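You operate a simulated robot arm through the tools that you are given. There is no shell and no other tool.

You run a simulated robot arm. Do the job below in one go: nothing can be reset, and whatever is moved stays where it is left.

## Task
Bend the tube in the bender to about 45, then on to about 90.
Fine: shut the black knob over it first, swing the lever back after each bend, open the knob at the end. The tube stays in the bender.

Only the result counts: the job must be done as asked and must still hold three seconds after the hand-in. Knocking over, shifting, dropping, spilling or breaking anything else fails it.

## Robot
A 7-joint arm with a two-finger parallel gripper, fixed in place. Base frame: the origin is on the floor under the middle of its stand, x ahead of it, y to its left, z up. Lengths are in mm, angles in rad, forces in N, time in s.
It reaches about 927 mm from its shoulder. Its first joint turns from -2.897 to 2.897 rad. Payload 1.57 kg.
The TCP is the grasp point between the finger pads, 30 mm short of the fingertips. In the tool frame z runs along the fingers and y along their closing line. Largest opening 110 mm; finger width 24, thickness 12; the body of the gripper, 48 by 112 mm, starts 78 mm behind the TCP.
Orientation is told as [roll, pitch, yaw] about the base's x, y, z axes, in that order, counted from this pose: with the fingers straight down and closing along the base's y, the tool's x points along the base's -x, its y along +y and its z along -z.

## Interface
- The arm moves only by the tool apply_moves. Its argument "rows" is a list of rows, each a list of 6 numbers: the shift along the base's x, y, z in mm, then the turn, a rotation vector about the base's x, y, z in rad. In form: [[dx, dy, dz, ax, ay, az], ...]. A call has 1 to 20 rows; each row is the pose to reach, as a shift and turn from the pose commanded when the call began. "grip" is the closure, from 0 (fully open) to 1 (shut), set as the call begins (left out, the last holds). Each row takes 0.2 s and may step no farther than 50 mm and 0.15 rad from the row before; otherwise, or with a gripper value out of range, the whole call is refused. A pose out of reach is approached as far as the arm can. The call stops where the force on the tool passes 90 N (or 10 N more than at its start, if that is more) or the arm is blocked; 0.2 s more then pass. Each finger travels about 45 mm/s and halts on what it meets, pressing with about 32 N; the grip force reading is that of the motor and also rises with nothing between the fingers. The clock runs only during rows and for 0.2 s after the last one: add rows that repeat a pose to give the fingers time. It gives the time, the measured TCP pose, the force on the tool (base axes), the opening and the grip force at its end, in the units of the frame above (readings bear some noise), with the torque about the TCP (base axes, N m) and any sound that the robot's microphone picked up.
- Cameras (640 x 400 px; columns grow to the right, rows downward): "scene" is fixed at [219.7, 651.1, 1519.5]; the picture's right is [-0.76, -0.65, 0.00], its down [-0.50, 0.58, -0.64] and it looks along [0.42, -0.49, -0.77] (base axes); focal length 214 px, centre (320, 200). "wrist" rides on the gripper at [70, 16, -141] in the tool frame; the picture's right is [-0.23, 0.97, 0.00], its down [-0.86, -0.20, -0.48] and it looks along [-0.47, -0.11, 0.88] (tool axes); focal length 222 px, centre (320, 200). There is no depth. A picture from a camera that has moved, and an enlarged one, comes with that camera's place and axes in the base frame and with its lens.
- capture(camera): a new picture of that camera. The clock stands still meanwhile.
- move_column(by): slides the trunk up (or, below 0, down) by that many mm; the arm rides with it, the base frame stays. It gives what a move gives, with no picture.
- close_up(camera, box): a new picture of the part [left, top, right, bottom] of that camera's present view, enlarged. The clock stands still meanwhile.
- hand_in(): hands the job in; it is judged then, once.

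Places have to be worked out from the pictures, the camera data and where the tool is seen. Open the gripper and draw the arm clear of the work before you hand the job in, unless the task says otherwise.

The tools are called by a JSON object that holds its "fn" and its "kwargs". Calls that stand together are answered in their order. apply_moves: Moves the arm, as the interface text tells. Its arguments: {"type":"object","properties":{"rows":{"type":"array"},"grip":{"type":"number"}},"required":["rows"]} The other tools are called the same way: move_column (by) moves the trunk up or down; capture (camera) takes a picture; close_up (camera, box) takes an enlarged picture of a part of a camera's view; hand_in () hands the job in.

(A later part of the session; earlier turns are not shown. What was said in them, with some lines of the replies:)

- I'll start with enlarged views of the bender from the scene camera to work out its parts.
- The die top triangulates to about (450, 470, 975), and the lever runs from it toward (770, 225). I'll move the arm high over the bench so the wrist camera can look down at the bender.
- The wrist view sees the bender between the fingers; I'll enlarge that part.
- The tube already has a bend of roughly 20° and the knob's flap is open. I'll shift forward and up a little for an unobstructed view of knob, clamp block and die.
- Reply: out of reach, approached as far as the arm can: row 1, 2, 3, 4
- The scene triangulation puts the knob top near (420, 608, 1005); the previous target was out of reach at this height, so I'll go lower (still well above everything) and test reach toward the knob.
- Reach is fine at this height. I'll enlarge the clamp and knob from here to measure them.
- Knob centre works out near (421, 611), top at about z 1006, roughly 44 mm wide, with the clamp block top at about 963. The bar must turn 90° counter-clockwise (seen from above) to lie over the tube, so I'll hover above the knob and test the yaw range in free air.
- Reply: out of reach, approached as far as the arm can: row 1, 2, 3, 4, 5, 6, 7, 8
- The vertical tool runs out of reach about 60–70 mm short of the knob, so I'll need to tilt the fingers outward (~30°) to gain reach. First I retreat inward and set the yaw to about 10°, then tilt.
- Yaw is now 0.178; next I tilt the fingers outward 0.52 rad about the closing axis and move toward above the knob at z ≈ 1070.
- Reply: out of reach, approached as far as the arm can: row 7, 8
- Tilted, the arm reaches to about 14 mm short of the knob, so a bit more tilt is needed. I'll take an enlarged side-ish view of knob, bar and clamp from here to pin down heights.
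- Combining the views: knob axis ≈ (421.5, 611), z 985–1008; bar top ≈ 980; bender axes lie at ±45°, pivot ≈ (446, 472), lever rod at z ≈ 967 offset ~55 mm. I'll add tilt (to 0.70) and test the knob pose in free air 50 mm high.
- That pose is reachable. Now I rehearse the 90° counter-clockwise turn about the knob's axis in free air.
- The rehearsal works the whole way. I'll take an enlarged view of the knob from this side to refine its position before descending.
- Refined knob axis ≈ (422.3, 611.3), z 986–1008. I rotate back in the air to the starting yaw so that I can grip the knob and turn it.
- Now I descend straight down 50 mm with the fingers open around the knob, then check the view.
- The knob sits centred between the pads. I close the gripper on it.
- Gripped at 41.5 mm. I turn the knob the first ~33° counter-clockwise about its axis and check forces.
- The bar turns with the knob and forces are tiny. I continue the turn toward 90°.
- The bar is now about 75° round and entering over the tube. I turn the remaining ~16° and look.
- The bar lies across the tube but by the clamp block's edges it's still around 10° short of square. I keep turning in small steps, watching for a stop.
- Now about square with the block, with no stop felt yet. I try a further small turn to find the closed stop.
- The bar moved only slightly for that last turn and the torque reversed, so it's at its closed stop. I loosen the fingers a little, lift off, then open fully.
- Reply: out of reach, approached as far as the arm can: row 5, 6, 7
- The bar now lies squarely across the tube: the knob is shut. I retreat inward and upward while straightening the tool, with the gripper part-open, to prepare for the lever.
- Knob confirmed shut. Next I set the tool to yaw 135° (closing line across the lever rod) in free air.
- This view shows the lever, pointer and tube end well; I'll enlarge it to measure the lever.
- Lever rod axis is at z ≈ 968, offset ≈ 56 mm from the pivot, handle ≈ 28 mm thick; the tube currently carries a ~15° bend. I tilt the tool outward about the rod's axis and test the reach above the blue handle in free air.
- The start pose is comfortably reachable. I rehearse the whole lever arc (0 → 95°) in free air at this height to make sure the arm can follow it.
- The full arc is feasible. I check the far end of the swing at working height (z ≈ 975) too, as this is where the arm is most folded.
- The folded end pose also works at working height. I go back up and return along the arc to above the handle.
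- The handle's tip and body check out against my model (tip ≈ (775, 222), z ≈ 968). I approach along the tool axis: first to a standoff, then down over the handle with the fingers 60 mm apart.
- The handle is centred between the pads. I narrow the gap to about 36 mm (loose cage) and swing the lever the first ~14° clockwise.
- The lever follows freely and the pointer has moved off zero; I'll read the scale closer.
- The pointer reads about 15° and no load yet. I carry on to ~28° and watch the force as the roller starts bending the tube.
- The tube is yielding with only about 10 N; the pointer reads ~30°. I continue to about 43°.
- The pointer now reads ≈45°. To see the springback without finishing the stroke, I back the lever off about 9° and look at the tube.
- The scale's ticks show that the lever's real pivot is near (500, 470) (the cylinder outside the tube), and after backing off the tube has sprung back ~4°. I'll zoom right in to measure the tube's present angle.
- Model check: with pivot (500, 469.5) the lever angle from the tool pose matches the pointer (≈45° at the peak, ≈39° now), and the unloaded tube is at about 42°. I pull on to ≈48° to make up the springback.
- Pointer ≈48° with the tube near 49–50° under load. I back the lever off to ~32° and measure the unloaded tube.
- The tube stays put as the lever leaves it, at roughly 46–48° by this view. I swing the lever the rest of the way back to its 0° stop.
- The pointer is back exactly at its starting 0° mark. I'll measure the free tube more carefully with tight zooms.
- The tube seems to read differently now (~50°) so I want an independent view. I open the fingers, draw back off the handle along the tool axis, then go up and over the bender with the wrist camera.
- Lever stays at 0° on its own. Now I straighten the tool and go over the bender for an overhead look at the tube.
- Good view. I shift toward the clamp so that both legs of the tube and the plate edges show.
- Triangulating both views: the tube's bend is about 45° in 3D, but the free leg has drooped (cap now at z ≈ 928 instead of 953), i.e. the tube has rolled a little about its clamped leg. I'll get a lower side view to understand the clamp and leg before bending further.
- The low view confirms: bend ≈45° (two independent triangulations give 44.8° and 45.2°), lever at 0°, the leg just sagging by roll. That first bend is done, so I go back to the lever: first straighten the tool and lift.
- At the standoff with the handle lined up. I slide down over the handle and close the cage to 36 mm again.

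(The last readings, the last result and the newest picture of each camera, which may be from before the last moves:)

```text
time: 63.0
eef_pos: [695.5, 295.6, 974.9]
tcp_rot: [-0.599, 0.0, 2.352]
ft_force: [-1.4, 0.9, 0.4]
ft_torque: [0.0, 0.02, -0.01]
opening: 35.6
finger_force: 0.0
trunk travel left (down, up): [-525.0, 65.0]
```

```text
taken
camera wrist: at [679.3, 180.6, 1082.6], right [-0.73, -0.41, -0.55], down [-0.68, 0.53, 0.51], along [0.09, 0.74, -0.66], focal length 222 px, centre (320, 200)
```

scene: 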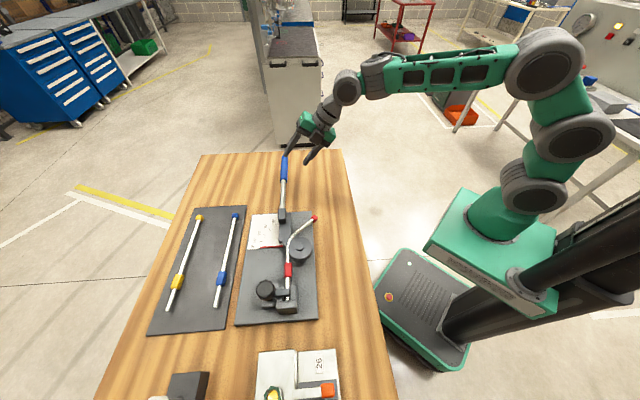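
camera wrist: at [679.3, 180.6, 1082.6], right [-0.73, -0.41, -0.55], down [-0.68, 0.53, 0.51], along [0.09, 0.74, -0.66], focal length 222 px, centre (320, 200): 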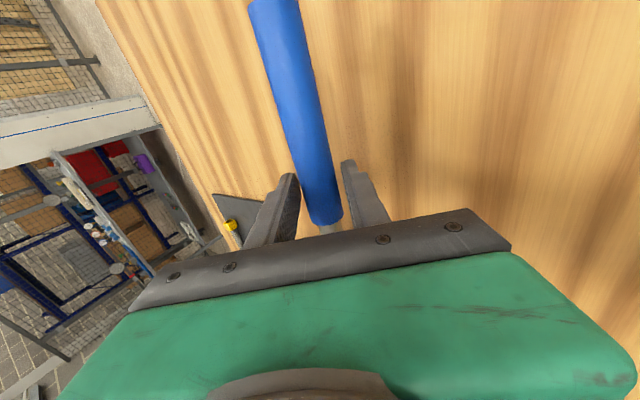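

The handle is caged. I swing the lever freely to ~28° with the corrected pivot, then look how it meets the sagging tube.

{"fn": "apply_moves", "kwargs": {"rows": [[-15.2, -16.6, 0, 0, 0, -0.07], [-29.7, -29.3, 0, 0, 0, -0.14], [-43.8, -41.3, 0, 0, 0, -0.209], [-58.7, -52.2, 0, 0, 0, -0.279], [-74.3, -62.1, 0, 0, 0, -0.349], [-90.8, -70.8, 0, 0, 0, -0.419], [-107.7, -78.5, 0, 0, 0, -0.489], [-107.7, -78.5, 0, 0, 0, -0.489]]}}

{"fn": "close_up", "kwargs": {"camera": "scene", "box": [262, 200, 332, 262]}}

{"fn": "close_up", "kwargs": {"camera": "scene", "box": [280, 205, 325, 235]}}

```text
time: 64.8
eef_pos: [588.4, 218.1, 975.7]
tcp_rot: [-0.599, 0.004, 1.863]
ft_force: [-0.5, 0.2, -0.6]
ft_torque: [-0.02, 0.05, 0.01]
opening: 36.1
finger_force: 0.1
trunk travel left (down, up): [-525.0, 65.0]
```

```text
6.45 times, centred on (297, 231) of scene
camera zoom: at [219.7, 651.1, 1519.5], right [-0.76, -0.65, 0.0], down [-0.5, 0.58, -0.64], along [0.42, -0.49, -0.77], focal length 1384 px, centre (468, 0)
```

zoom: 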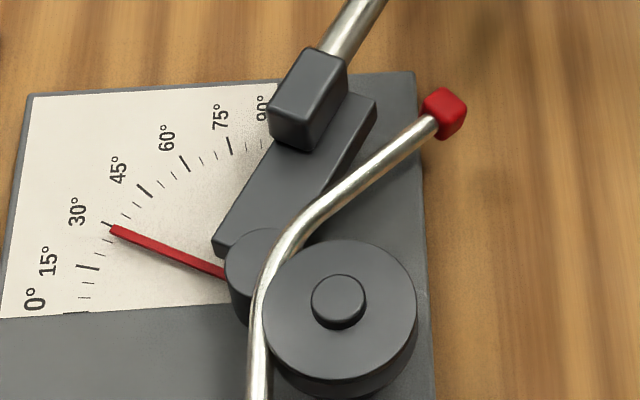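

```text
13.33 times, centred on (302, 220) of scene
camera zoom: at [219.7, 651.1, 1519.5], right [-0.76, -0.65, 0.0], down [-0.5, 0.58, -0.64], along [0.42, -0.49, -0.77], focal length 2860 px, centre (553, -67)
```

zoom: 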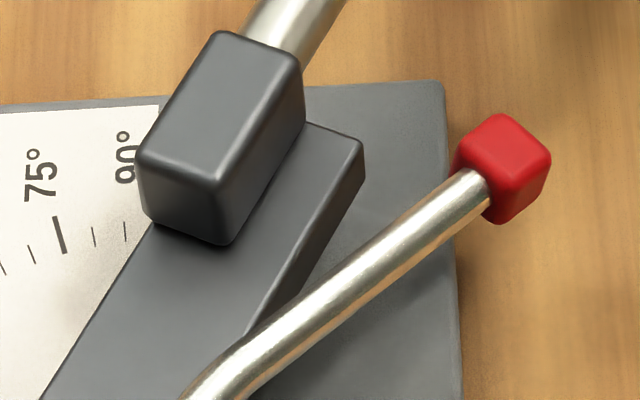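

The plate is scooping the sagging leg back up with practically no force. I continue to ~44°, where the bending should resume.

{"fn": "apply_moves", "kwargs": {"rows": [[-8.8, -3.3, 0, 0, 0, -0.035], [-17.7, -6.4, 0, 0, 0, -0.07], [-26.7, -9.1, 0, 0, 0, -0.105], [-35.7, -11.7, 0, 0, 0, -0.14], [-44.9, -13.8, 0, 0, 0, -0.175], [-54.2, -15.7, 0, 0, 0, -0.209], [-63.6, -17.1, 0, 0, 0, -0.244], [-73, -18.3, 0, 0, 0, -0.279], [-73, -18.3, 0, 0, 0, -0.279]]}}

{"fn": "close_up", "kwargs": {"camera": "scene", "box": [262, 200, 332, 262]}}

{"fn": "close_up", "kwargs": {"camera": "scene", "box": [280, 205, 325, 235]}}

```text
time: 66.8
eef_pos: [514.1, 199.2, 975.7]
tcp_rot: [-0.6, -0.002, 1.584]
ft_force: [0.5, -0.1, -0.6]
ft_torque: [0.0, -0.02, 0.02]
opening: 36.8
finger_force: 0.3
trunk travel left (down, up): [-525.0, 65.0]
```

```text
6.45 times, centred on (297, 231) of scene
camera zoom: at [219.7, 651.1, 1519.5], right [-0.76, -0.65, 0.0], down [-0.5, 0.58, -0.64], along [0.42, -0.49, -0.77], focal length 1384 px, centre (468, 0)
```

zoom: 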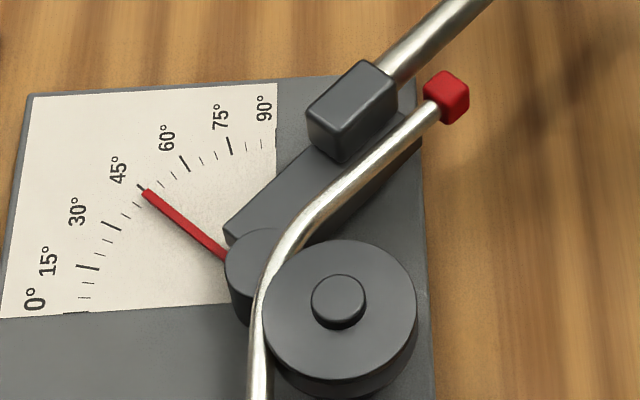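

```text
13.33 times, centred on (302, 220) of scene
camera zoom: at [219.7, 651.1, 1519.5], right [-0.76, -0.65, 0.0], down [-0.5, 0.58, -0.64], along [0.42, -0.49, -0.77], focal length 2860 px, centre (553, -67)
```

zoom: 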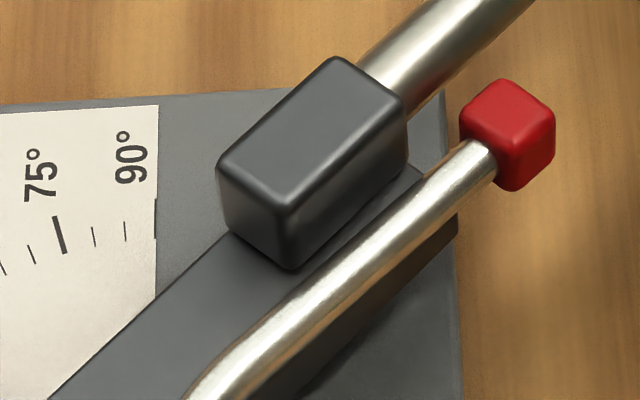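

The leg is back level on the plate and still clear of the lever's socket at λ ≈ 44.5°. I advance about 1.5° at a time to feel where contact resumes — that gives the tube's relaxed angle directly.

{"fn": "apply_moves", "kwargs": {"rows": [[-2.4, -0.2, 0, 0, 0, -0.009], [-4.7, -0.3, 0, 0, 0, -0.0175], [-7, -0.4, 0, 0, 0, -0.026], [-7, -0.4, 0, 0, 0, -0.026]]}}

{"fn": "apply_moves", "kwargs": {"rows": [[-2.4, -0.1, 0, 0, 0, -0.009], [-4.8, -0.1, 0, 0, 0, -0.0175], [-7.2, -0.1, 0, 0, 0, -0.026], [-7.2, -0.1, 0, 0, 0, -0.026]]}}

{"fn": "apply_moves", "kwargs": {"rows": [[-2.4, 0, 0, 0, 0, -0.009], [-4.7, 0, 0, 0, 0, -0.0175], [-7, 0.1, 0, 0, 0, -0.026], [-7, 0.1, 0, 0, 0, -0.026]]}}

{"fn": "close_up", "kwargs": {"camera": "scene", "box": [262, 200, 332, 262]}}

```text
time: 67.8
eef_pos: [507.7, 198.2, 975.7]
tcp_rot: [-0.598, 0.0, 1.559]
ft_force: [0.1, 0.2, 0.9]
ft_torque: [-0.01, -0.01, 0.01]
opening: 36.6
finger_force: 0.6
trunk travel left (down, up): [-525.0, 65.0]
```

```text
time: 68.8
eef_pos: [500.5, 197.5, 974.7]
tcp_rot: [-0.597, 0.003, 1.532]
ft_force: [1.2, 0.1, 2.0]
ft_torque: [-0.04, -0.04, -0.01]
opening: 37.0
finger_force: 1.1
trunk travel left (down, up): [-525.0, 65.0]
```

```text
time: 69.8
eef_pos: [494.6, 198.7, 975.7]
tcp_rot: [-0.599, 0.003, 1.506]
ft_force: [3.5, 0.1, -0.2]
ft_torque: [0.0, 0.01, 0.05]
opening: 38.6
finger_force: 1.1
trunk travel left (down, up): [-525.0, 65.0]
```

```text
6.45 times, centred on (297, 231) of scene
camera zoom: at [219.7, 651.1, 1519.5], right [-0.76, -0.65, 0.0], down [-0.5, 0.58, -0.64], along [0.42, -0.49, -0.77], focal length 1384 px, centre (468, 0)
```

zoom: 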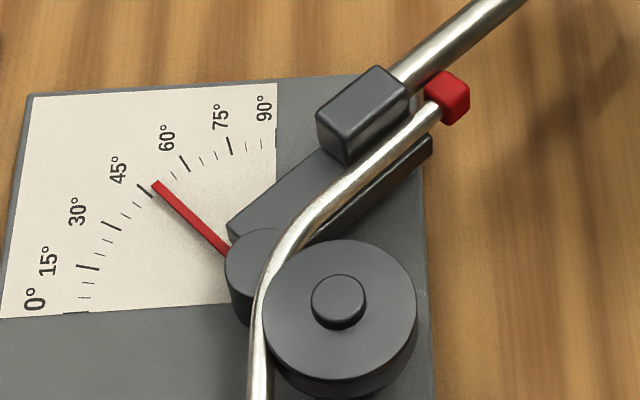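

Contact resumes at about 46–47° on the lever, so springback is only ~1.5–2° and the tube sits near 45–46°. I go on bending smoothly to ~68°.

{"fn": "apply_moves", "kwargs": {"rows": [[-7.2, -0.8, 0, 0, 0, -0.026], [-16.8, -0.1, 0, 0, 0, -0.061], [-26.1, 0.8, 0, 0, 0, -0.096], [-35.6, 2.2, 0, 0, 0, -0.131], [-45, 3.8, 0, 0, 0, -0.166], [-54.2, 5.8, 0, 0, 0, -0.201], [-63.4, 8.1, 0, 0, 0, -0.236], [-72.6, 10.6, 0, 0, 0, -0.271], [-81.7, 13.6, 0, 0, 0, -0.305], [-90.6, 16.8, 0, 0, 0, -0.34], [-90.6, 16.8, 0, 0, 0, -0.34]]}}

{"fn": "close_up", "kwargs": {"camera": "scene", "box": [262, 195, 342, 262]}}

{"fn": "capture", "kwargs": {"camera": "scene"}}

```text
time: 72.2
eef_pos: [403.0, 215.6, 975.2]
tcp_rot: [-0.6, -0.001, 1.166]
ft_force: [6.5, -1.2, 5.5]
ft_torque: [-0.16, -0.08, 0.1]
opening: 43.5
finger_force: 4.6
trunk travel left (down, up): [-525.0, 65.0]
```

```text
5.97 times, centred on (302, 228) of scene
camera zoom: at [219.7, 651.1, 1519.5], right [-0.76, -0.65, 0.0], down [-0.5, 0.58, -0.64], along [0.42, -0.49, -0.77], focal length 1280 px, centre (428, 30)
```

zoom: 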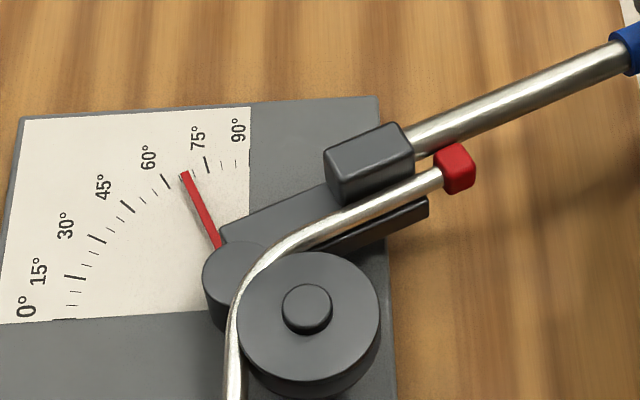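

```text
taken
```

scene: 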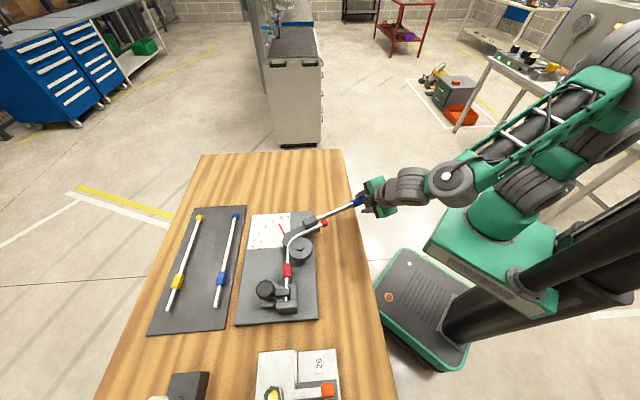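

Pointer reads ≈68° and the load stays under 10 N. I continue to ~88°.

{"fn": "apply_moves", "kwargs": {"rows": [[-8.7, 3.6, 0, 0, 0, -0.035], [-17.5, 7.4, 0, 0, 0, -0.07], [-26.1, 11.6, 0, 0, 0, -0.105], [-34.4, 15.9, 0, 0, 0, -0.14], [-42.6, 20.8, 0, 0, 0, -0.175], [-50.7, 25.8, 0, 0, 0, -0.209], [-58.6, 31.1, 0, 0, 0, -0.244], [-66.3, 36.6, 0, 0, 0, -0.279], [-73.9, 42.4, 0, 0, 0, -0.314], [-81.1, 48.6, 0, 0, 0, -0.349], [-81.1, 48.6, 0, 0, 0, -0.349]]}}

{"fn": "close_up", "kwargs": {"camera": "scene", "box": [262, 195, 342, 262]}}

{"fn": "capture", "kwargs": {"camera": "scene"}}

```text
time: 74.6
eef_pos: [322.0, 263.4, 976.3]
tcp_rot: [-0.599, 0.002, 0.816]
ft_force: [1.7, -10.6, 3.3]
ft_torque: [-0.15, 0.0, -0.09]
opening: 43.4
finger_force: 4.1
trunk travel left (down, up): [-525.0, 65.0]
```

```text
5.97 times, centred on (302, 228) of scene
camera zoom: at [219.7, 651.1, 1519.5], right [-0.76, -0.65, 0.0], down [-0.5, 0.58, -0.64], along [0.42, -0.49, -0.77], focal length 1280 px, centre (428, 30)
```

zoom: 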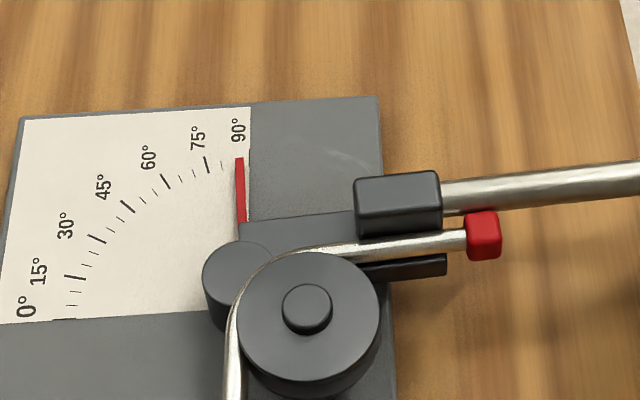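

```text
taken
```

scene: 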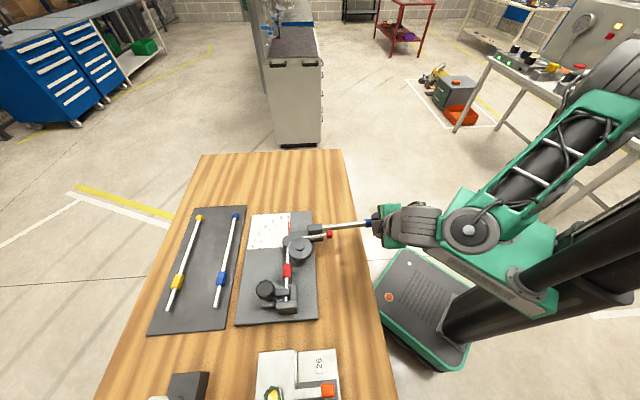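

Pointer ≈88°. I pull a little past 90, to about 92° on the lever, to allow for springback.

{"fn": "apply_moves", "kwargs": {"rows": [[-3.5, 3.1, 0, 0, 0, -0.0175], [-7, 6.3, 0, 0, 0, -0.035], [-10.5, 9.6, 0, 0, 0, -0.0525], [-13.9, 12.9, 0, 0, 0, -0.07], [-16.6, 15.6, 0, 0, 0, -0.084], [-16.6, 15.6, 0, 0, 0, -0.084]]}}

{"fn": "close_up", "kwargs": {"camera": "scene", "box": [262, 195, 342, 262]}}

{"fn": "close_up", "kwargs": {"camera": "scene", "box": [285, 210, 345, 255]}}

```text
time: 76.0
eef_pos: [305.8, 278.2, 975.3]
tcp_rot: [-0.599, -0.001, 0.733]
ft_force: [5.3, -10.7, 0.8]
ft_torque: [-0.04, 0.01, 0.03]
opening: 44.4
finger_force: 5.3
trunk travel left (down, up): [-525.0, 65.0]
```

```text
5.97 times, centred on (302, 228) of scene
camera zoom: at [219.7, 651.1, 1519.5], right [-0.76, -0.65, 0.0], down [-0.5, 0.58, -0.64], along [0.42, -0.49, -0.77], focal length 1280 px, centre (428, 30)
```

zoom: 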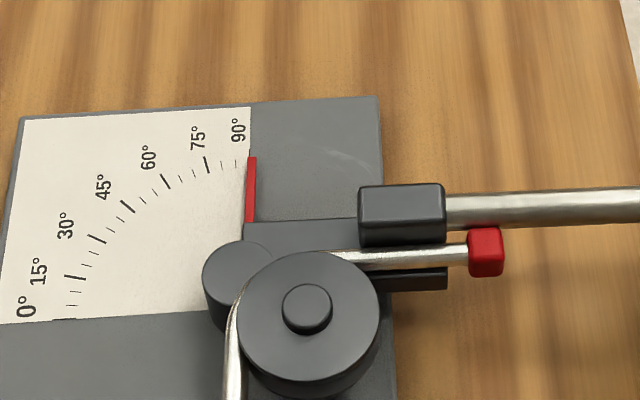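

```text
8.89 times, centred on (315, 232) of scene
camera zoom: at [219.7, 651.1, 1519.5], right [-0.76, -0.65, 0.0], down [-0.5, 0.58, -0.64], along [0.42, -0.49, -0.77], focal length 1906 px, centre (364, -89)
```

zoom: 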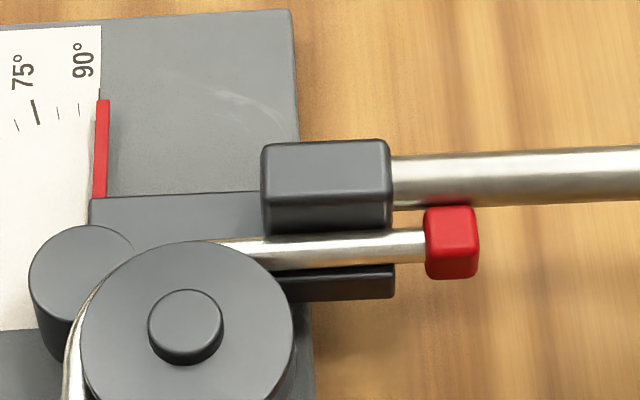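

Lever ≈92°, tube leg ≈90–91° under load. I back off about 10° and look at the relaxed tube.

{"fn": "apply_moves", "kwargs": {"rows": [[12.4, -12.1, 0, 0, 0, 0.049], [22.5, -21.1, 0, 0, 0, 0.084], [31.5, -28, 0, 0, 0, 0.119], [40.3, -34.8, 0, 0, 0, 0.154], [48.4, -40, 0, 0, 0, 0.189], [56.4, -45, 0, 0, 0, 0.224], [56.4, -45, 0, 0, 0, 0.224]]}}

{"fn": "close_up", "kwargs": {"camera": "scene", "box": [285, 210, 345, 255]}}

{"fn": "close_up", "kwargs": {"camera": "scene", "box": [262, 195, 342, 262]}}

```text
time: 77.6
eef_pos: [360.7, 235.8, 975.0]
tcp_rot: [-0.599, 0.003, 0.958]
ft_force: [0.3, 0.8, -1.4]
ft_torque: [-0.05, -0.01, 0.05]
opening: 36.4
finger_force: 0.0
trunk travel left (down, up): [-525.0, 65.0]
```

```text
8.89 times, centred on (315, 232) of scene
camera zoom: at [219.7, 651.1, 1519.5], right [-0.76, -0.65, 0.0], down [-0.5, 0.58, -0.64], along [0.42, -0.49, -0.77], focal length 1906 px, centre (364, -89)
```

zoom: 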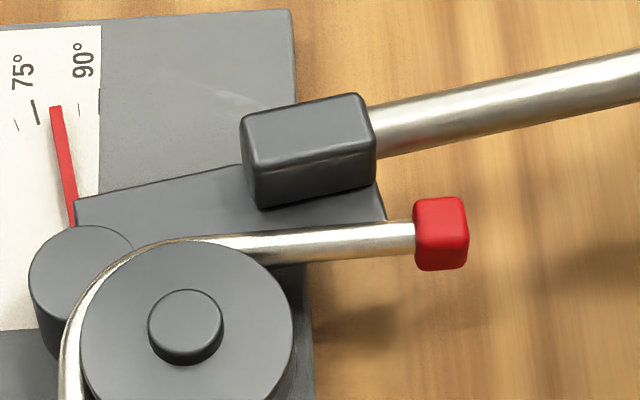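

```text
5.97 times, centred on (302, 228) of scene
camera zoom: at [219.7, 651.1, 1519.5], right [-0.76, -0.65, 0.0], down [-0.5, 0.58, -0.64], along [0.42, -0.49, -0.77], focal length 1280 px, centre (428, 30)
```

zoom: 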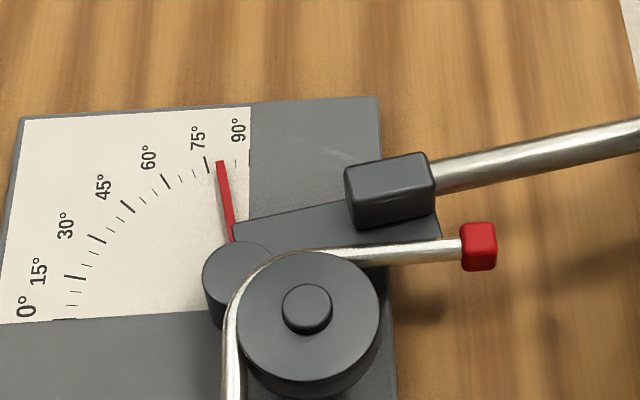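

The relaxed leg stays at about 90° relative to the clamped leg. I swing the lever back, first to about 40°.

{"fn": "apply_moves", "kwargs": {"rows": [[16.7, -9.2, 0, 0, 0, 0.07], [34.1, -17.1, 0, 0, 0, 0.14], [51.9, -23.7, 0, 0, 0, 0.209], [70.1, -29.1, 0, 0, 0, 0.279], [88.8, -33.2, 0, 0, 0, 0.349], [107.6, -36, 0, 0, 0, 0.419], [126.5, -37.5, 0, 0, 0, 0.489], [145.7, -37.6, 0, 0, 0, 0.559], [164.6, -35.4, 0, 0, 0, 0.628], [183.3, -32, 0, 0, 0, 0.698]]}}

{"fn": "close_up", "kwargs": {"camera": "scene", "box": [255, 190, 345, 320]}}

```text
time: 79.8
eef_pos: [545.6, 203.1, 975.3]
tcp_rot: [-0.6, 0.002, 1.656]
ft_force: [-0.4, -0.4, -1.0]
ft_torque: [0.0, -0.05, 0.01]
opening: 36.5
finger_force: 0.7
trunk travel left (down, up): [-525.0, 65.0]
```

```text
3.08 times, centred on (300, 255) of scene
camera zoom: at [219.7, 651.1, 1519.5], right [-0.76, -0.65, 0.0], down [-0.5, 0.58, -0.64], along [0.42, -0.49, -0.77], focal length 660 px, centre (382, 31)
```

zoom: 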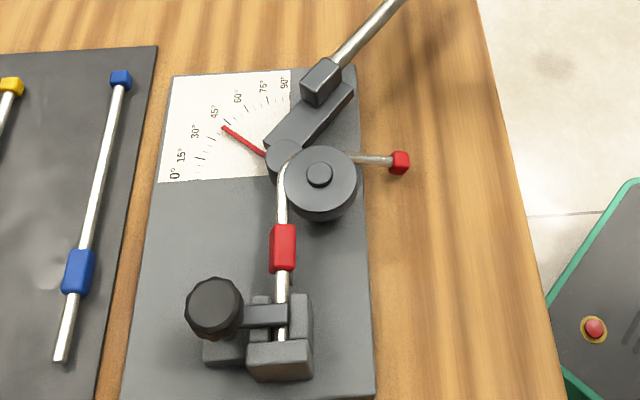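

The tube is free of the lever again. I bring the lever the rest of the way to its 0° stop.

{"fn": "apply_moves", "kwargs": {"rows": [[18.4, 4.8, 0, 0, 0, 0.07], [36.3, 10.8, 0, 0, 0, 0.14], [53.8, 18.1, 0, 0, 0, 0.209], [70.5, 26.5, 0, 0, 0, 0.279], [86.6, 36, 0, 0, 0, 0.349], [101.9, 46.6, 0, 0, 0, 0.419], [116.3, 58.2, 0, 0, 0, 0.489], [130, 70.8, 0, 0, 0, 0.559], [143.2, 83.5, 0, 0, 0, 0.628], [155.2, 96.6, 0, 0, 0, 0.698], [155.2, 96.6, 0, 0, 0, 0.698]]}}

{"fn": "close_up", "kwargs": {"camera": "scene", "box": [255, 195, 335, 262]}}

{"fn": "close_up", "kwargs": {"camera": "scene", "box": [285, 215, 335, 255]}}

```text
time: 82.2
eef_pos: [701.5, 298.7, 976.1]
tcp_rot: [-0.601, 0.001, 2.353]
ft_force: [-1.0, -0.6, -1.2]
ft_torque: [-0.01, 0.04, 0.04]
opening: 36.8
finger_force: 0.5
trunk travel left (down, up): [-525.0, 65.0]
```

```text
5.97 times, centred on (295, 228) of scene
camera zoom: at [219.7, 651.1, 1519.5], right [-0.76, -0.65, 0.0], down [-0.5, 0.58, -0.64], along [0.42, -0.49, -0.77], focal length 1280 px, centre (469, 30)
```

zoom: 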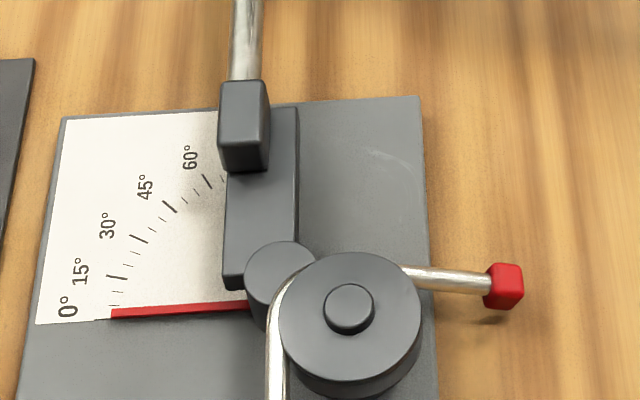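

```text
10.00 times, centred on (310, 235) of scene
camera zoom: at [219.7, 651.1, 1519.5], right [-0.76, -0.65, 0.0], down [-0.5, 0.58, -0.64], along [0.42, -0.49, -0.77], focal length 2145 px, centre (420, -150)
```

zoom: 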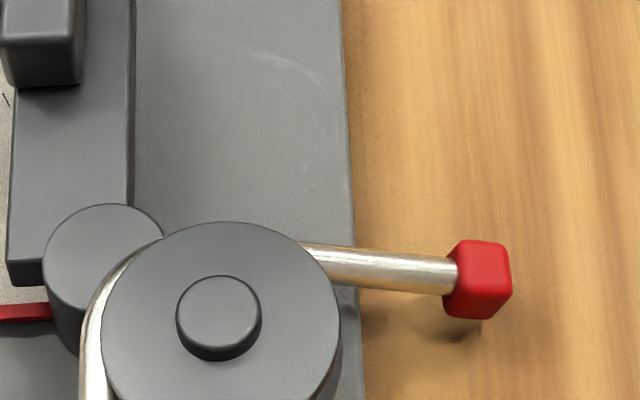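

Lever is back at the 0° mark. I open the cage, withdraw along the tool axis, and go to the overhead viewpoint to measure the tube.

{"fn": "apply_moves", "kwargs": {"rows": [[-4, -4, 0, 0, 0, 0], [-4, -4, 0, 0, 0, 0], [-4, -4, 0, 0, 0, 0], [-12, -12, 16, 0, 0, 0], [-20, -20, 33, 0, 0, 0], [-28, -28, 50, 0, 0, 0], [-40, -35, 80, 0, 0, 0], [-60, -30, 110, 0, 0, 0], [-60, -30, 110, 0, 0, 0]], "grip": 0.45}}

{"fn": "apply_moves", "kwargs": {"rows": [[-25, 20, 10, -0.085, 0.085, 0], [-50, 40, 20, -0.17, 0.17, 0], [-75, 65, 25, -0.255, 0.255, 0], [-95, 90, 25, -0.34, 0.34, 0], [-120, 115, 25, -0.424, 0.424, 0], [-140, 140, 25, -0.424, 0.424, 0], [-164, 167, 25, -0.424, 0.424, 0], [-164, 167, 25, -0.424, 0.424, 0]]}}

{"fn": "capture", "kwargs": {"camera": "wrist"}}

{"fn": "capture", "kwargs": {"camera": "scene"}}

```text
time: 84.2
eef_pos: [640.5, 269.9, 1087.0]
tcp_rot: [-0.599, 0.0, 2.355]
ft_force: [-0.8, -0.1, 0.1]
ft_torque: [0.01, -0.01, 0.0]
opening: 60.4
finger_force: 0.0
trunk travel left (down, up): [-525.0, 65.0]
```

```text
time: 86.0
eef_pos: [474.9, 437.7, 1110.8]
tcp_rot: [-0.001, 0.001, 2.355]
ft_force: [0.8, -0.3, 0.2]
ft_torque: [0.01, -0.02, -0.01]
opening: 60.5
finger_force: 0.0
trunk travel left (down, up): [-525.0, 65.0]
```

```text
taken
camera wrist: at [513.3, 375.7, 1251.9], right [-0.85, -0.53, 0.0], down [-0.46, 0.75, 0.48], along [-0.25, 0.4, -0.88], focal length 222 px, centre (320, 200)
```

wrist: 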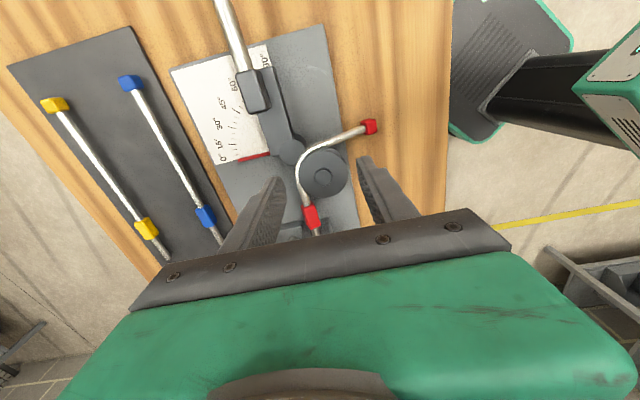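

```text
taken
```

scene: 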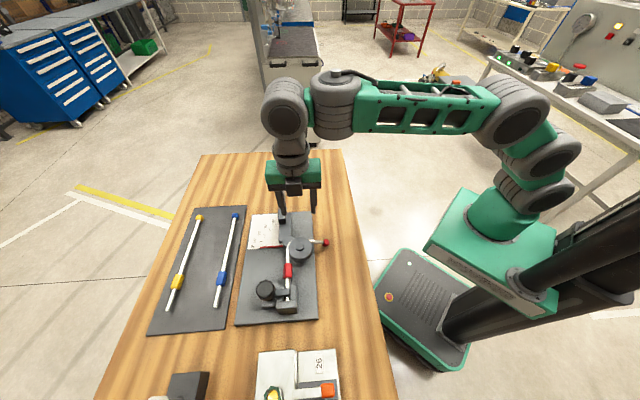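

{"fn": "close_up", "kwargs": {"camera": "wrist", "box": [290, 100, 390, 170]}}

{"fn": "close_up", "kwargs": {"camera": "wrist", "box": [270, 140, 370, 240]}}

{"fn": "close_up", "kwargs": {"camera": "scene", "box": [285, 215, 335, 255]}}

{"fn": "close_up", "kwargs": {"camera": "scene", "box": [265, 225, 315, 315]}}

```text
5.71 times, centred on (340, 135) of wrist
camera zoom: at [513.3, 375.7, 1251.9], right [-0.85, -0.53, 0.0], down [-0.46, 0.75, 0.48], along [-0.25, 0.4, -0.88], focal length 1269 px, centre (206, 571)
```

zoom: 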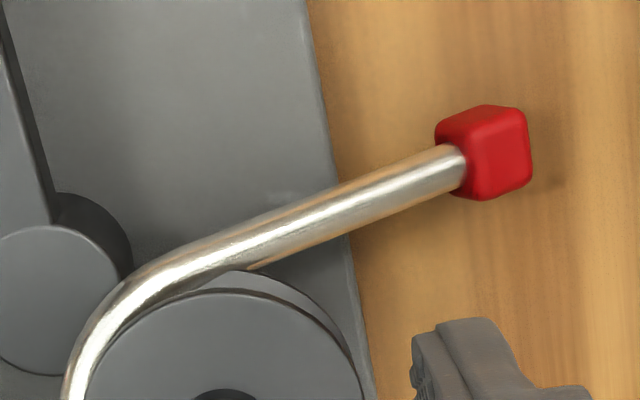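

```text
4.00 times, centred on (320, 190) of wrist
camera zoom: at [513.3, 375.7, 1251.9], right [-0.85, -0.53, 0.0], down [-0.46, 0.75, 0.48], along [-0.25, 0.4, -0.88], focal length 888 px, centre (320, 240)
```

zoom: 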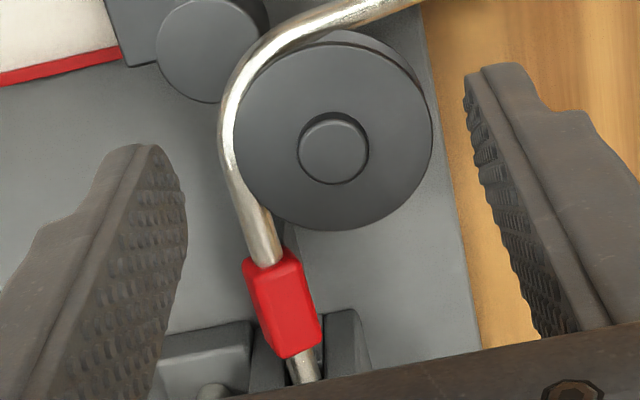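

```text
10.00 times, centred on (310, 235) of scene
camera zoom: at [219.7, 651.1, 1519.5], right [-0.76, -0.65, 0.0], down [-0.5, 0.58, -0.64], along [0.42, -0.49, -0.77], focal length 2145 px, centre (420, -150)
```

zoom: 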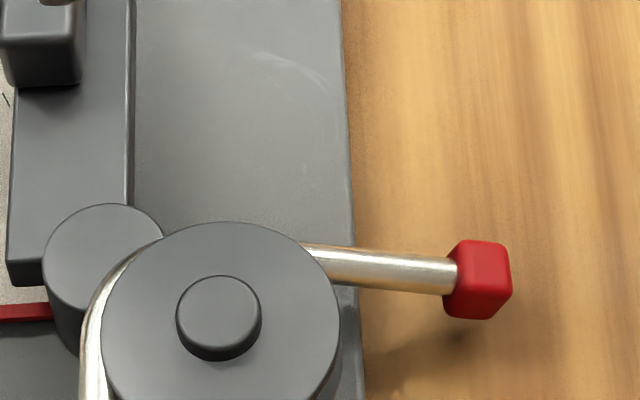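

```text
4.44 times, centred on (290, 270) of scene
camera zoom: at [219.7, 651.1, 1519.5], right [-0.76, -0.65, 0.0], down [-0.5, 0.58, -0.64], along [0.42, -0.49, -0.77], focal length 953 px, centre (453, -111)
```

zoom: 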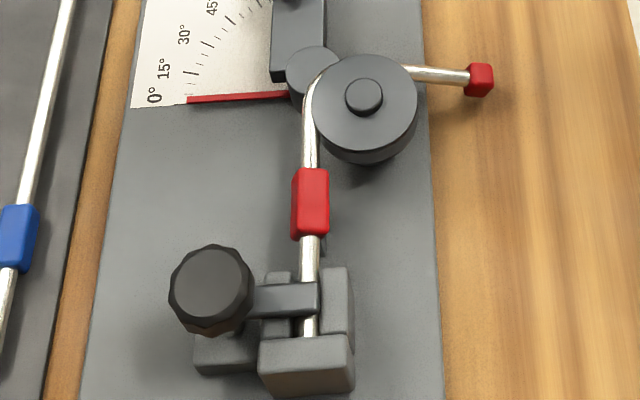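

3D triangulation of the free leg gives a bend of about 88–90°, so the tube is done. Now the knob: I set yaw ≈1.94 and the outward tilt again, in two moves, with the fingers opened wider.

{"fn": "apply_moves", "kwargs": {"rows": [[-10, 10, 0, 0, 0, -0.14], [-20, 20, 0, 0, 0, -0.28], [-25, 30, 0, 0, 0, -0.415], [-25, 30, 0, 0, 0, -0.415]], "grip": 0.27}}

{"fn": "apply_moves", "kwargs": {"rows": [[0, 0, -5, 0.131, 0.051, 0], [0, 10, -15, 0.261, 0.101, 0], [0, 25, -25, 0.392, 0.152, 0], [0, 45, -35, 0.522, 0.202, 0], [-4, 70, -50, 0.653, 0.253, 0], [-8, 94, -65, 0.653, 0.253, 0], [-8, 94, -65, 0.653, 0.253, 0]]}}

{"fn": "capture", "kwargs": {"camera": "wrist"}}

```text
time: 87.0
eef_pos: [449.2, 466.4, 1110.8]
tcp_rot: [0.001, 0.002, 1.939]
ft_force: [-0.9, 0.0, 0.1]
ft_torque: [-0.01, -0.03, 0.0]
opening: 80.2
finger_force: 0.0
trunk travel left (down, up): [-525.0, 65.0]
```

```text
time: 88.6
eef_pos: [442.4, 559.3, 1045.0]
tcp_rot: [0.003, -0.698, 1.939]
ft_force: [-0.2, -0.1, -0.7]
ft_torque: [0.01, 0.02, -0.01]
opening: 80.4
finger_force: 0.0
out of reach, approached as far as the arm can: row 1
trunk travel left (down, up): [-525.0, 65.0]
```

```text
taken
camera wrist: at [480.7, 419.8, 1108.5], right [-0.97, -0.19, 0.15], down [0.06, 0.4, 0.92], along [-0.23, 0.9, -0.37], focal length 222 px, centre (320, 200)
```

wrist: 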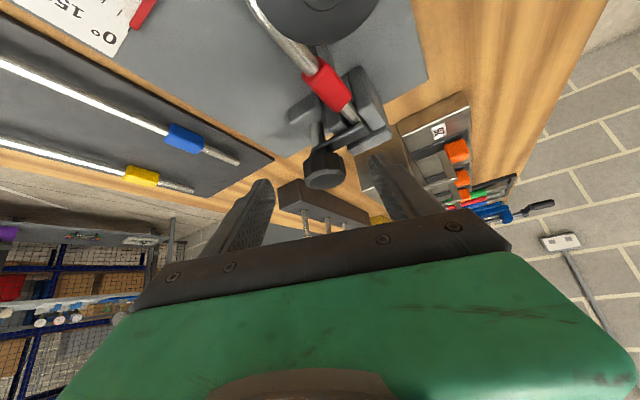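

The knob is lined up between the fingers. I slide in along the tilt direction and down to the gripping height.

{"fn": "apply_moves", "kwargs": {"rows": [[-7.5, 19.5, -5, 0, 0, 0], [-15, 39.3, -13, 0, 0, 0], [-15, 39.3, -22, 0, 0, 0], [-15, 39.3, -30, 0, 0, 0], [-15, 39.3, -30, 0, 0, 0]]}}

{"fn": "capture", "kwargs": {"camera": "wrist"}}

{"fn": "close_up", "kwargs": {"camera": "scene", "box": [230, 250, 330, 325]}}

```text
time: 89.8
eef_pos: [427.8, 598.8, 1014.8]
tcp_rot: [0.0, -0.699, 1.939]
ft_force: [0.6, 0.4, -0.8]
ft_torque: [0.0, 0.0, 0.02]
opening: 80.2
finger_force: 0.1
trunk travel left (down, up): [-525.0, 65.0]
```

```text
taken
camera wrist: at [465.7, 458.8, 1078.6], right [-0.97, -0.19, 0.15], down [0.06, 0.4, 0.92], along [-0.23, 0.9, -0.37], focal length 222 px, centre (320, 200)
```

wrist: 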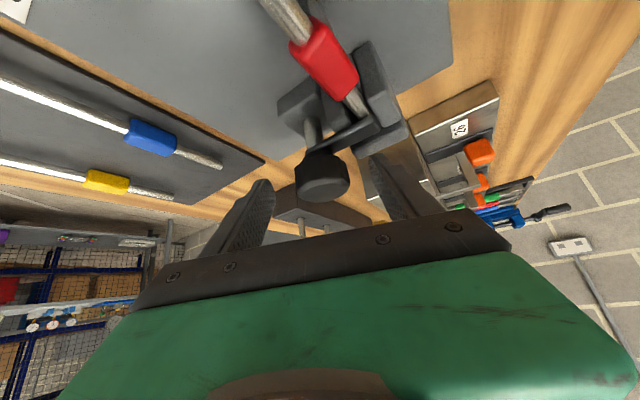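

```text
5.33 times, centred on (280, 288) of scene
camera zoom: at [219.7, 651.1, 1519.5], right [-0.76, -0.65, 0.0], down [-0.5, 0.58, -0.64], along [0.42, -0.49, -0.77], focal length 1144 px, centre (533, -267)
```

zoom: 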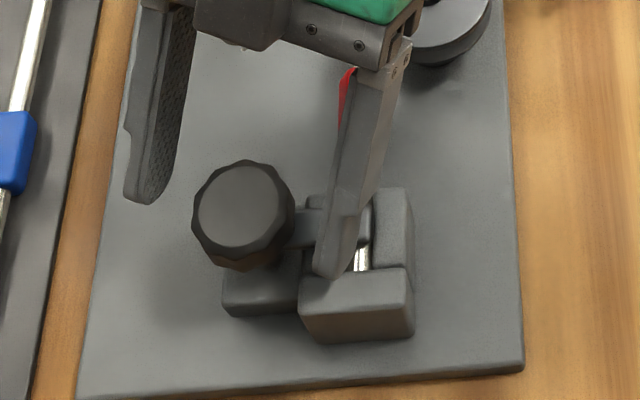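

Fingers straddle the knob at the right height. I close on it.

{"fn": "apply_moves", "kwargs": {"rows": [[0, 0, 0, 0, 0, 0], [0, 0, 0, 0, 0, 0], [0, 0, 0, 0, 0, 0], [0, 0, 0, 0, 0, 0], [0, 0, 0, 0, 0, 0]], "grip": 1}}

{"fn": "capture", "kwargs": {"camera": "wrist"}}

```text
time: 91.0
eef_pos: [425.6, 599.0, 1015.4]
tcp_rot: [0.002, -0.698, 1.94]
ft_force: [-8.7, -6.7, -0.2]
ft_torque: [-0.26, 0.08, 0.16]
opening: 41.7
finger_force: 38.2
trunk travel left (down, up): [-525.0, 65.0]
```

```text
taken
camera wrist: at [464.5, 458.4, 1078.8], right [-0.97, -0.19, 0.15], down [0.06, 0.4, 0.92], along [-0.23, 0.9, -0.37], focal length 222 px, centre (320, 200)
```

wrist: 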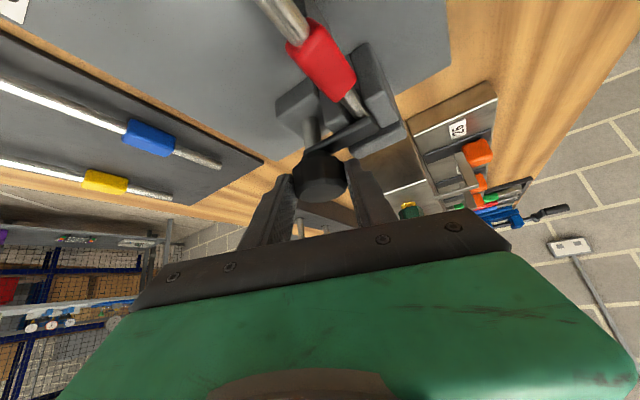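

Gripped (knob axis evidently ~1.5 mm nearer, at about (421, 611)). I turn it clockwise, first ~48°, correcting for that centre.

{"fn": "apply_moves", "kwargs": {"rows": [[-2, 0, 0, 0, 0, -0.05], [-3.3, -0.5, 0, 0, 0, -0.14], [-5.1, -0.7, 0, 0, 0, -0.28], [-6.9, -0.8, 0, 0, 0, -0.42], [-8.6, -0.6, 0, 0, 0, -0.56], [-10.4, -0.1, 0, 0, 0, -0.7], [-12.1, 0.6, 0, 0, 0, -0.84], [-12.1, 0.6, 0, 0, 0, -0.84]]}}

{"fn": "capture", "kwargs": {"camera": "wrist"}}

{"fn": "close_up", "kwargs": {"camera": "scene", "box": [230, 200, 340, 325]}}

```text
time: 92.8
eef_pos: [414.9, 599.2, 1015.4]
tcp_rot: [0.002, -0.698, 1.097]
ft_force: [-2.6, -10.3, -3.3]
ft_torque: [-0.93, -0.1, -0.09]
opening: 41.7
finger_force: 44.8
trunk travel left (down, up): [-525.0, 65.0]
```

```text
taken
camera wrist: at [336.5, 477.9, 1078.8], right [-0.79, 0.6, 0.15], down [0.34, 0.22, 0.92], along [0.52, 0.77, -0.37], focal length 222 px, centre (320, 200)
```

wrist: 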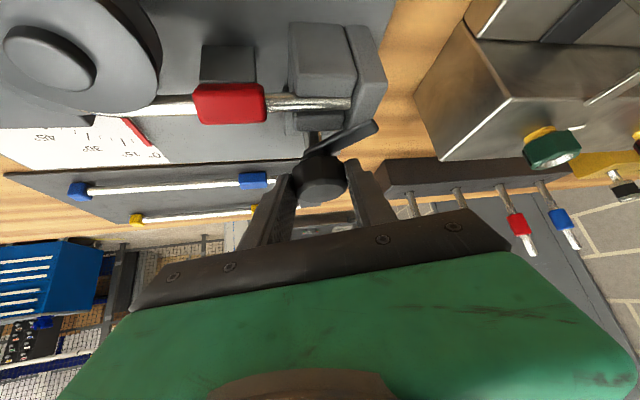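

```text
3.20 times, centred on (285, 262) of scene
camera zoom: at [219.7, 651.1, 1519.5], right [-0.76, -0.65, 0.0], down [-0.5, 0.58, -0.64], along [0.42, -0.49, -0.77], focal length 686 px, centre (432, 0)
```

zoom: 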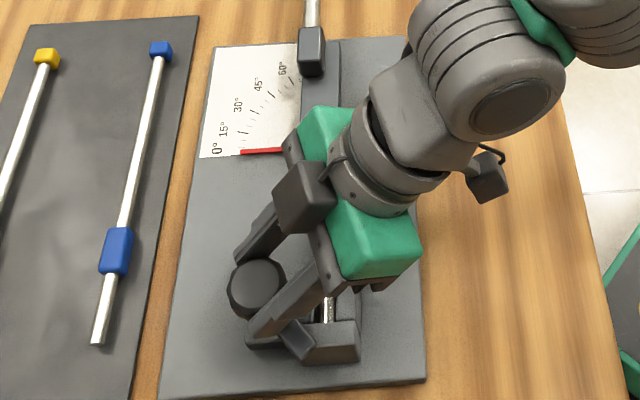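

The bar is halfway back. I turn on toward the original open position.

{"fn": "apply_moves", "kwargs": {"rows": [[-1.5, 0.6, 0, 0, 0, -0.14], [-2.9, 1.5, 0, 0, 0, -0.28], [-4.1, 2.6, 0, 0, 0, -0.42], [-5.2, 4, 0, 0, 0, -0.56], [-6, 5.6, 0, 0, 0, -0.7], [-6.6, 7.4, 0, 0, 0, -0.84], [-6.8, 8.6, 0, 0, 0, -0.92], [-6.8, 8.6, 0, 0, 0, -0.92]]}}

{"fn": "capture", "kwargs": {"camera": "wrist"}}

{"fn": "close_up", "kwargs": {"camera": "scene", "box": [230, 230, 330, 325]}}

```text
time: 94.6
eef_pos: [408.9, 607.4, 1015.5]
tcp_rot: [-0.002, -0.7, 0.178]
ft_force: [-0.4, -8.2, -6.7]
ft_torque: [-0.34, -0.44, 0.36]
opening: 41.7
finger_force: 44.8
trunk travel left (down, up): [-525.0, 65.0]
```

```text
taken
camera wrist: at [264.9, 598.5, 1078.9], right [0.0, 0.99, 0.15], down [0.38, -0.13, 0.92], along [0.93, 0.06, -0.37], focal length 222 px, centre (320, 200)
```

wrist: 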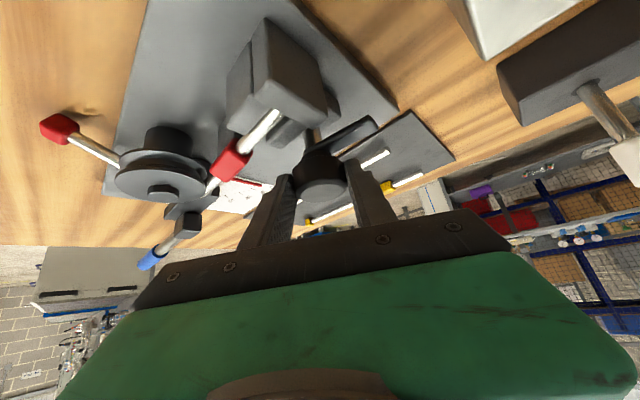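

```text
4.21 times, centred on (280, 278) of scene
camera zoom: at [219.7, 651.1, 1519.5], right [-0.76, -0.65, 0.0], down [-0.5, 0.58, -0.64], along [0.42, -0.49, -0.77], focal length 903 px, centre (488, -126)
```

zoom: 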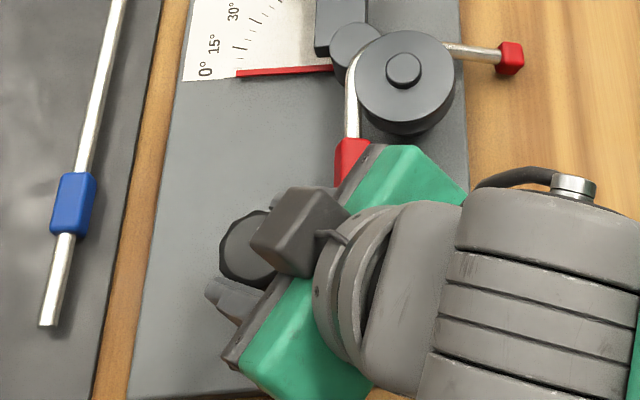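

The bar is back exactly where it was before (same view as at the start). I loosen the fingers, lift straight off and check.

{"fn": "apply_moves", "kwargs": {"rows": [[0, 0, 0, 0, 0, 0], [0, 0, 0, 0, 0, 0], [0, 0, 5, 0, 0, 0], [0, 0, 20, 0, 0, 0], [0, 0, 35, 0, 0, 0], [0, 0, 50, 0, 0, 0], [0, 0, 50, 0, 0, 0]], "grip": 0.4}}

{"fn": "apply_moves", "kwargs": {"rows": [[-15, -35, 10, 0, 0, 0], [-30, -75, 20, 0, 0, 0], [-45, -115, 35, 0, 0, 0], [-60, -160, 50, 0, 0, 0], [-60, -205, 60, 0, 0, 0], [-60, -250, 70, 0, 0, 0], [-60, -295, 80, 0, 0, 0], [-60, -295, 80, 0, 0, 0]], "grip": 0}}

{"fn": "capture", "kwargs": {"camera": "scene"}}

{"fn": "close_up", "kwargs": {"camera": "scene", "box": [220, 190, 340, 330]}}

{"fn": "close_up", "kwargs": {"camera": "scene", "box": [240, 260, 320, 325]}}

```text
time: 96.2
eef_pos: [408.7, 608.7, 1065.5]
tcp_rot: [0.001, -0.697, 0.181]
ft_force: [-0.4, -0.1, -0.6]
ft_torque: [-0.02, -0.03, 0.0]
opening: 65.9
finger_force: 0.0
trunk travel left (down, up): [-525.0, 65.0]
```

```text
time: 98.0
eef_pos: [349.6, 312.4, 1144.8]
tcp_rot: [0.0, -0.698, 0.181]
ft_force: [0.4, 0.8, -0.2]
ft_torque: [0.02, -0.03, 0.0]
opening: 110.0
finger_force: 0.2
trunk travel left (down, up): [-525.0, 65.0]
```

```text
taken
```

scene: 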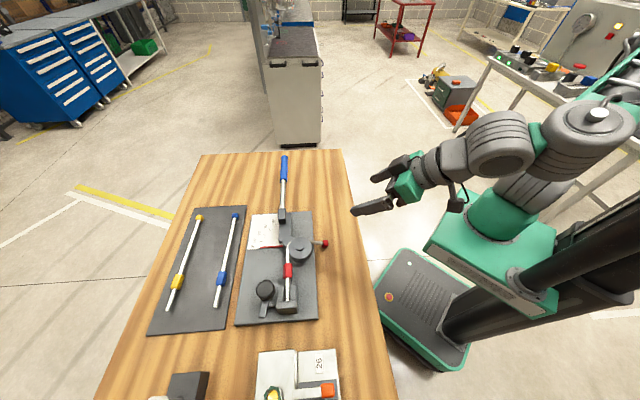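

```text
2.86 times, centred on (280, 260) of scene
camera zoom: at [219.7, 651.1, 1519.5], right [-0.76, -0.65, 0.0], down [-0.5, 0.58, -0.64], along [0.42, -0.49, -0.77], focal length 613 px, centre (434, 29)
```

zoom: 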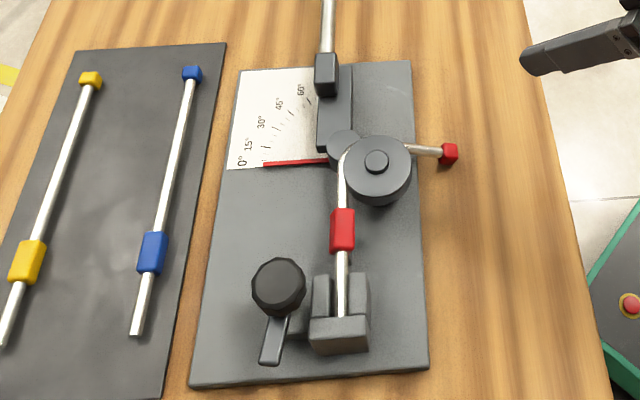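

```text
6.15 times, centred on (280, 292) of scene
camera zoom: at [219.7, 651.1, 1519.5], right [-0.76, -0.65, 0.0], down [-0.5, 0.58, -0.64], along [0.42, -0.49, -0.77], focal length 1320 px, centre (566, -369)
```

zoom: 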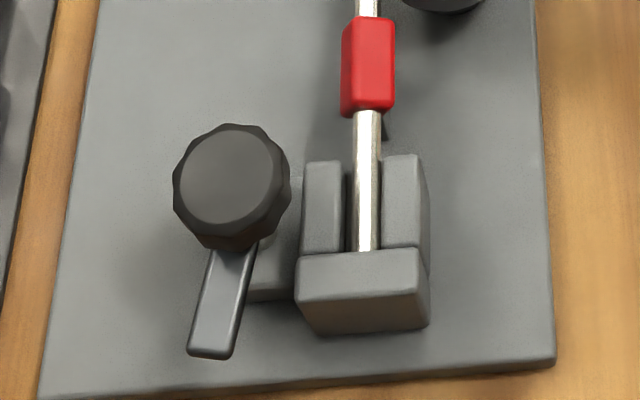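

Knob open as at the start, lever at 0°, tube still in the bender. One more look at the leg from this new wrist viewpoint to double-check the final angle.

{"fn": "close_up", "kwargs": {"camera": "wrist", "box": [300, 20, 440, 120]}}

{"fn": "close_up", "kwargs": {"camera": "scene", "box": [285, 215, 335, 255]}}

```text
4.00 times, centred on (370, 70) of wrist
camera zoom: at [205.3, 303.8, 1209.2], right [0.0, 0.99, 0.15], down [0.38, -0.13, 0.92], along [0.93, 0.06, -0.37], focal length 888 px, centre (120, 720)
```

zoom: 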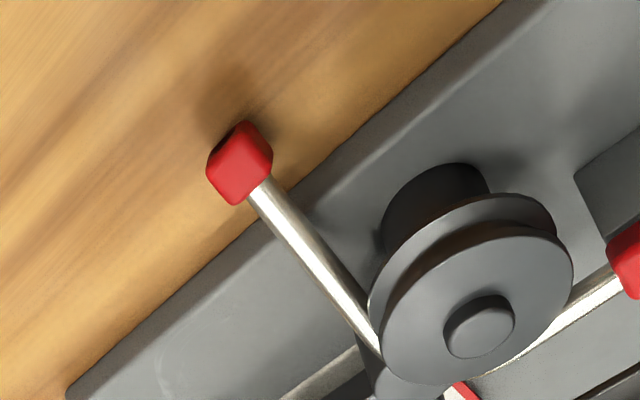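

```text
10.00 times, centred on (310, 235) of scene
camera zoom: at [219.7, 651.1, 1519.5], right [-0.76, -0.65, 0.0], down [-0.5, 0.58, -0.64], along [0.42, -0.49, -0.77], focal length 2145 px, centre (420, -150)
```

zoom: 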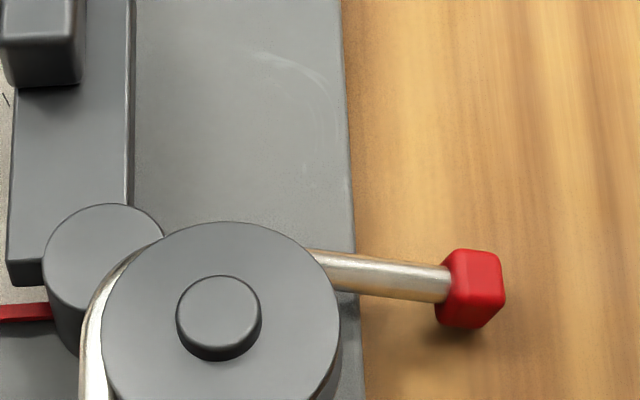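

The leg reads about 87–90° in all views, the lever and knob are as required. I draw the arm well clear, back near its starting pose with the gripper open, before handing in.

{"fn": "apply_moves", "kwargs": {"rows": [[0, -22, 32, -0.025, 0.137, 0], [0, -44, 64, -0.05, 0.275, 0], [0, -66, 96, -0.076, 0.412, 0], [0, -88, 128, -0.101, 0.55, 0], [0, -110, 155, -0.126, 0.687, 0], [0, -110, 155, -0.126, 0.687, 0], [0, -110, 155, -0.126, 0.687, 0], [0, -110, 155, -0.126, 0.687, 0], [0, -110, 155, -0.126, 0.687, 0]], "grip": 0}}

{"fn": "capture", "kwargs": {"camera": "scene"}}

{"fn": "close_up", "kwargs": {"camera": "scene", "box": [220, 190, 340, 330]}}

```text
time: 100.0
eef_pos: [350.0, 203.4, 1301.4]
tcp_rot: [0.0, -0.001, 0.179]
ft_force: [1.0, 0.3, 0.1]
ft_torque: [0.04, -0.02, 0.03]
opening: 110.2
finger_force: 0.0
out of reach, approached as far as the arm can: row 4, 5
trunk travel left (down, up): [-525.0, 65.0]
```

```text
taken
```

scene: 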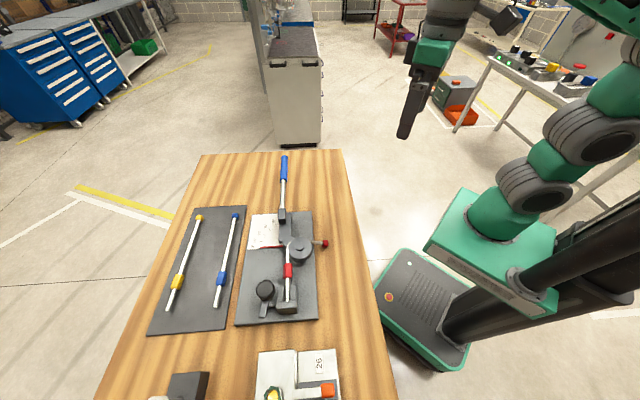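

```text
2.86 times, centred on (280, 260) of scene
camera zoom: at [219.7, 651.1, 1519.5], right [-0.76, -0.65, 0.0], down [-0.5, 0.58, -0.64], along [0.42, -0.49, -0.77], focal length 613 px, centre (434, 29)
```

zoom: 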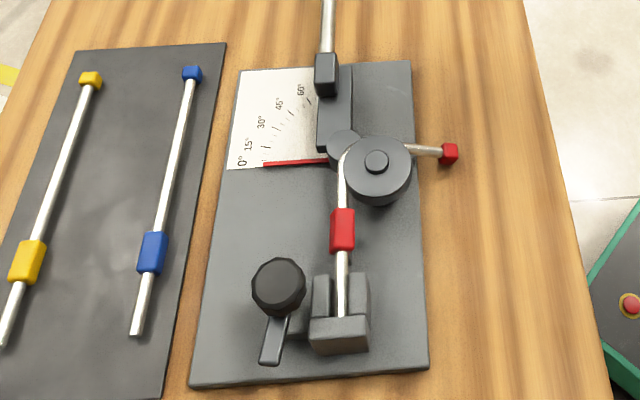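

The arm is clear and the scene is steady: the tube is bent to about 90° and still in the bender, the lever is at 0°, the knob is open, and nothing else has moved. I'm handing the job in.

{"fn": "hand_in", "kwargs": {}}

```text
The job is handed in.
```

The tube was bent to about 45° and then on to about 90°, and the job is handed in. I haven't seen the judge's result.

- **Knob:** I shut it over the tube before the first bend, turning it until it reached its stop. After the second bend I turned it back to its original open position.
- **First bend:** I pulled the lever to about 48° to allow for springback. The relaxed tube measured about 45–47°. I then swung the lever back to 0°.
- **Second bend:** I pulled the lever to about 92°. The relaxed tube measured about 88–90° in the best-placed camera views; a rougher last check read about 86–87°. I then swung the lever back to 0°.
- **Final state:** The tube is still in the bender, the gripper is open, and the arm is back near its start pose. In the last picture nothing else had moved.

After each bend the free end of the tube sagged, because the tube rolled roughly 20° about its clamped leg once the lever no longer supported it. For the second bend the lever lifted the end back up. It is sagging again now, and it dropped slightly more after I opened the knob.
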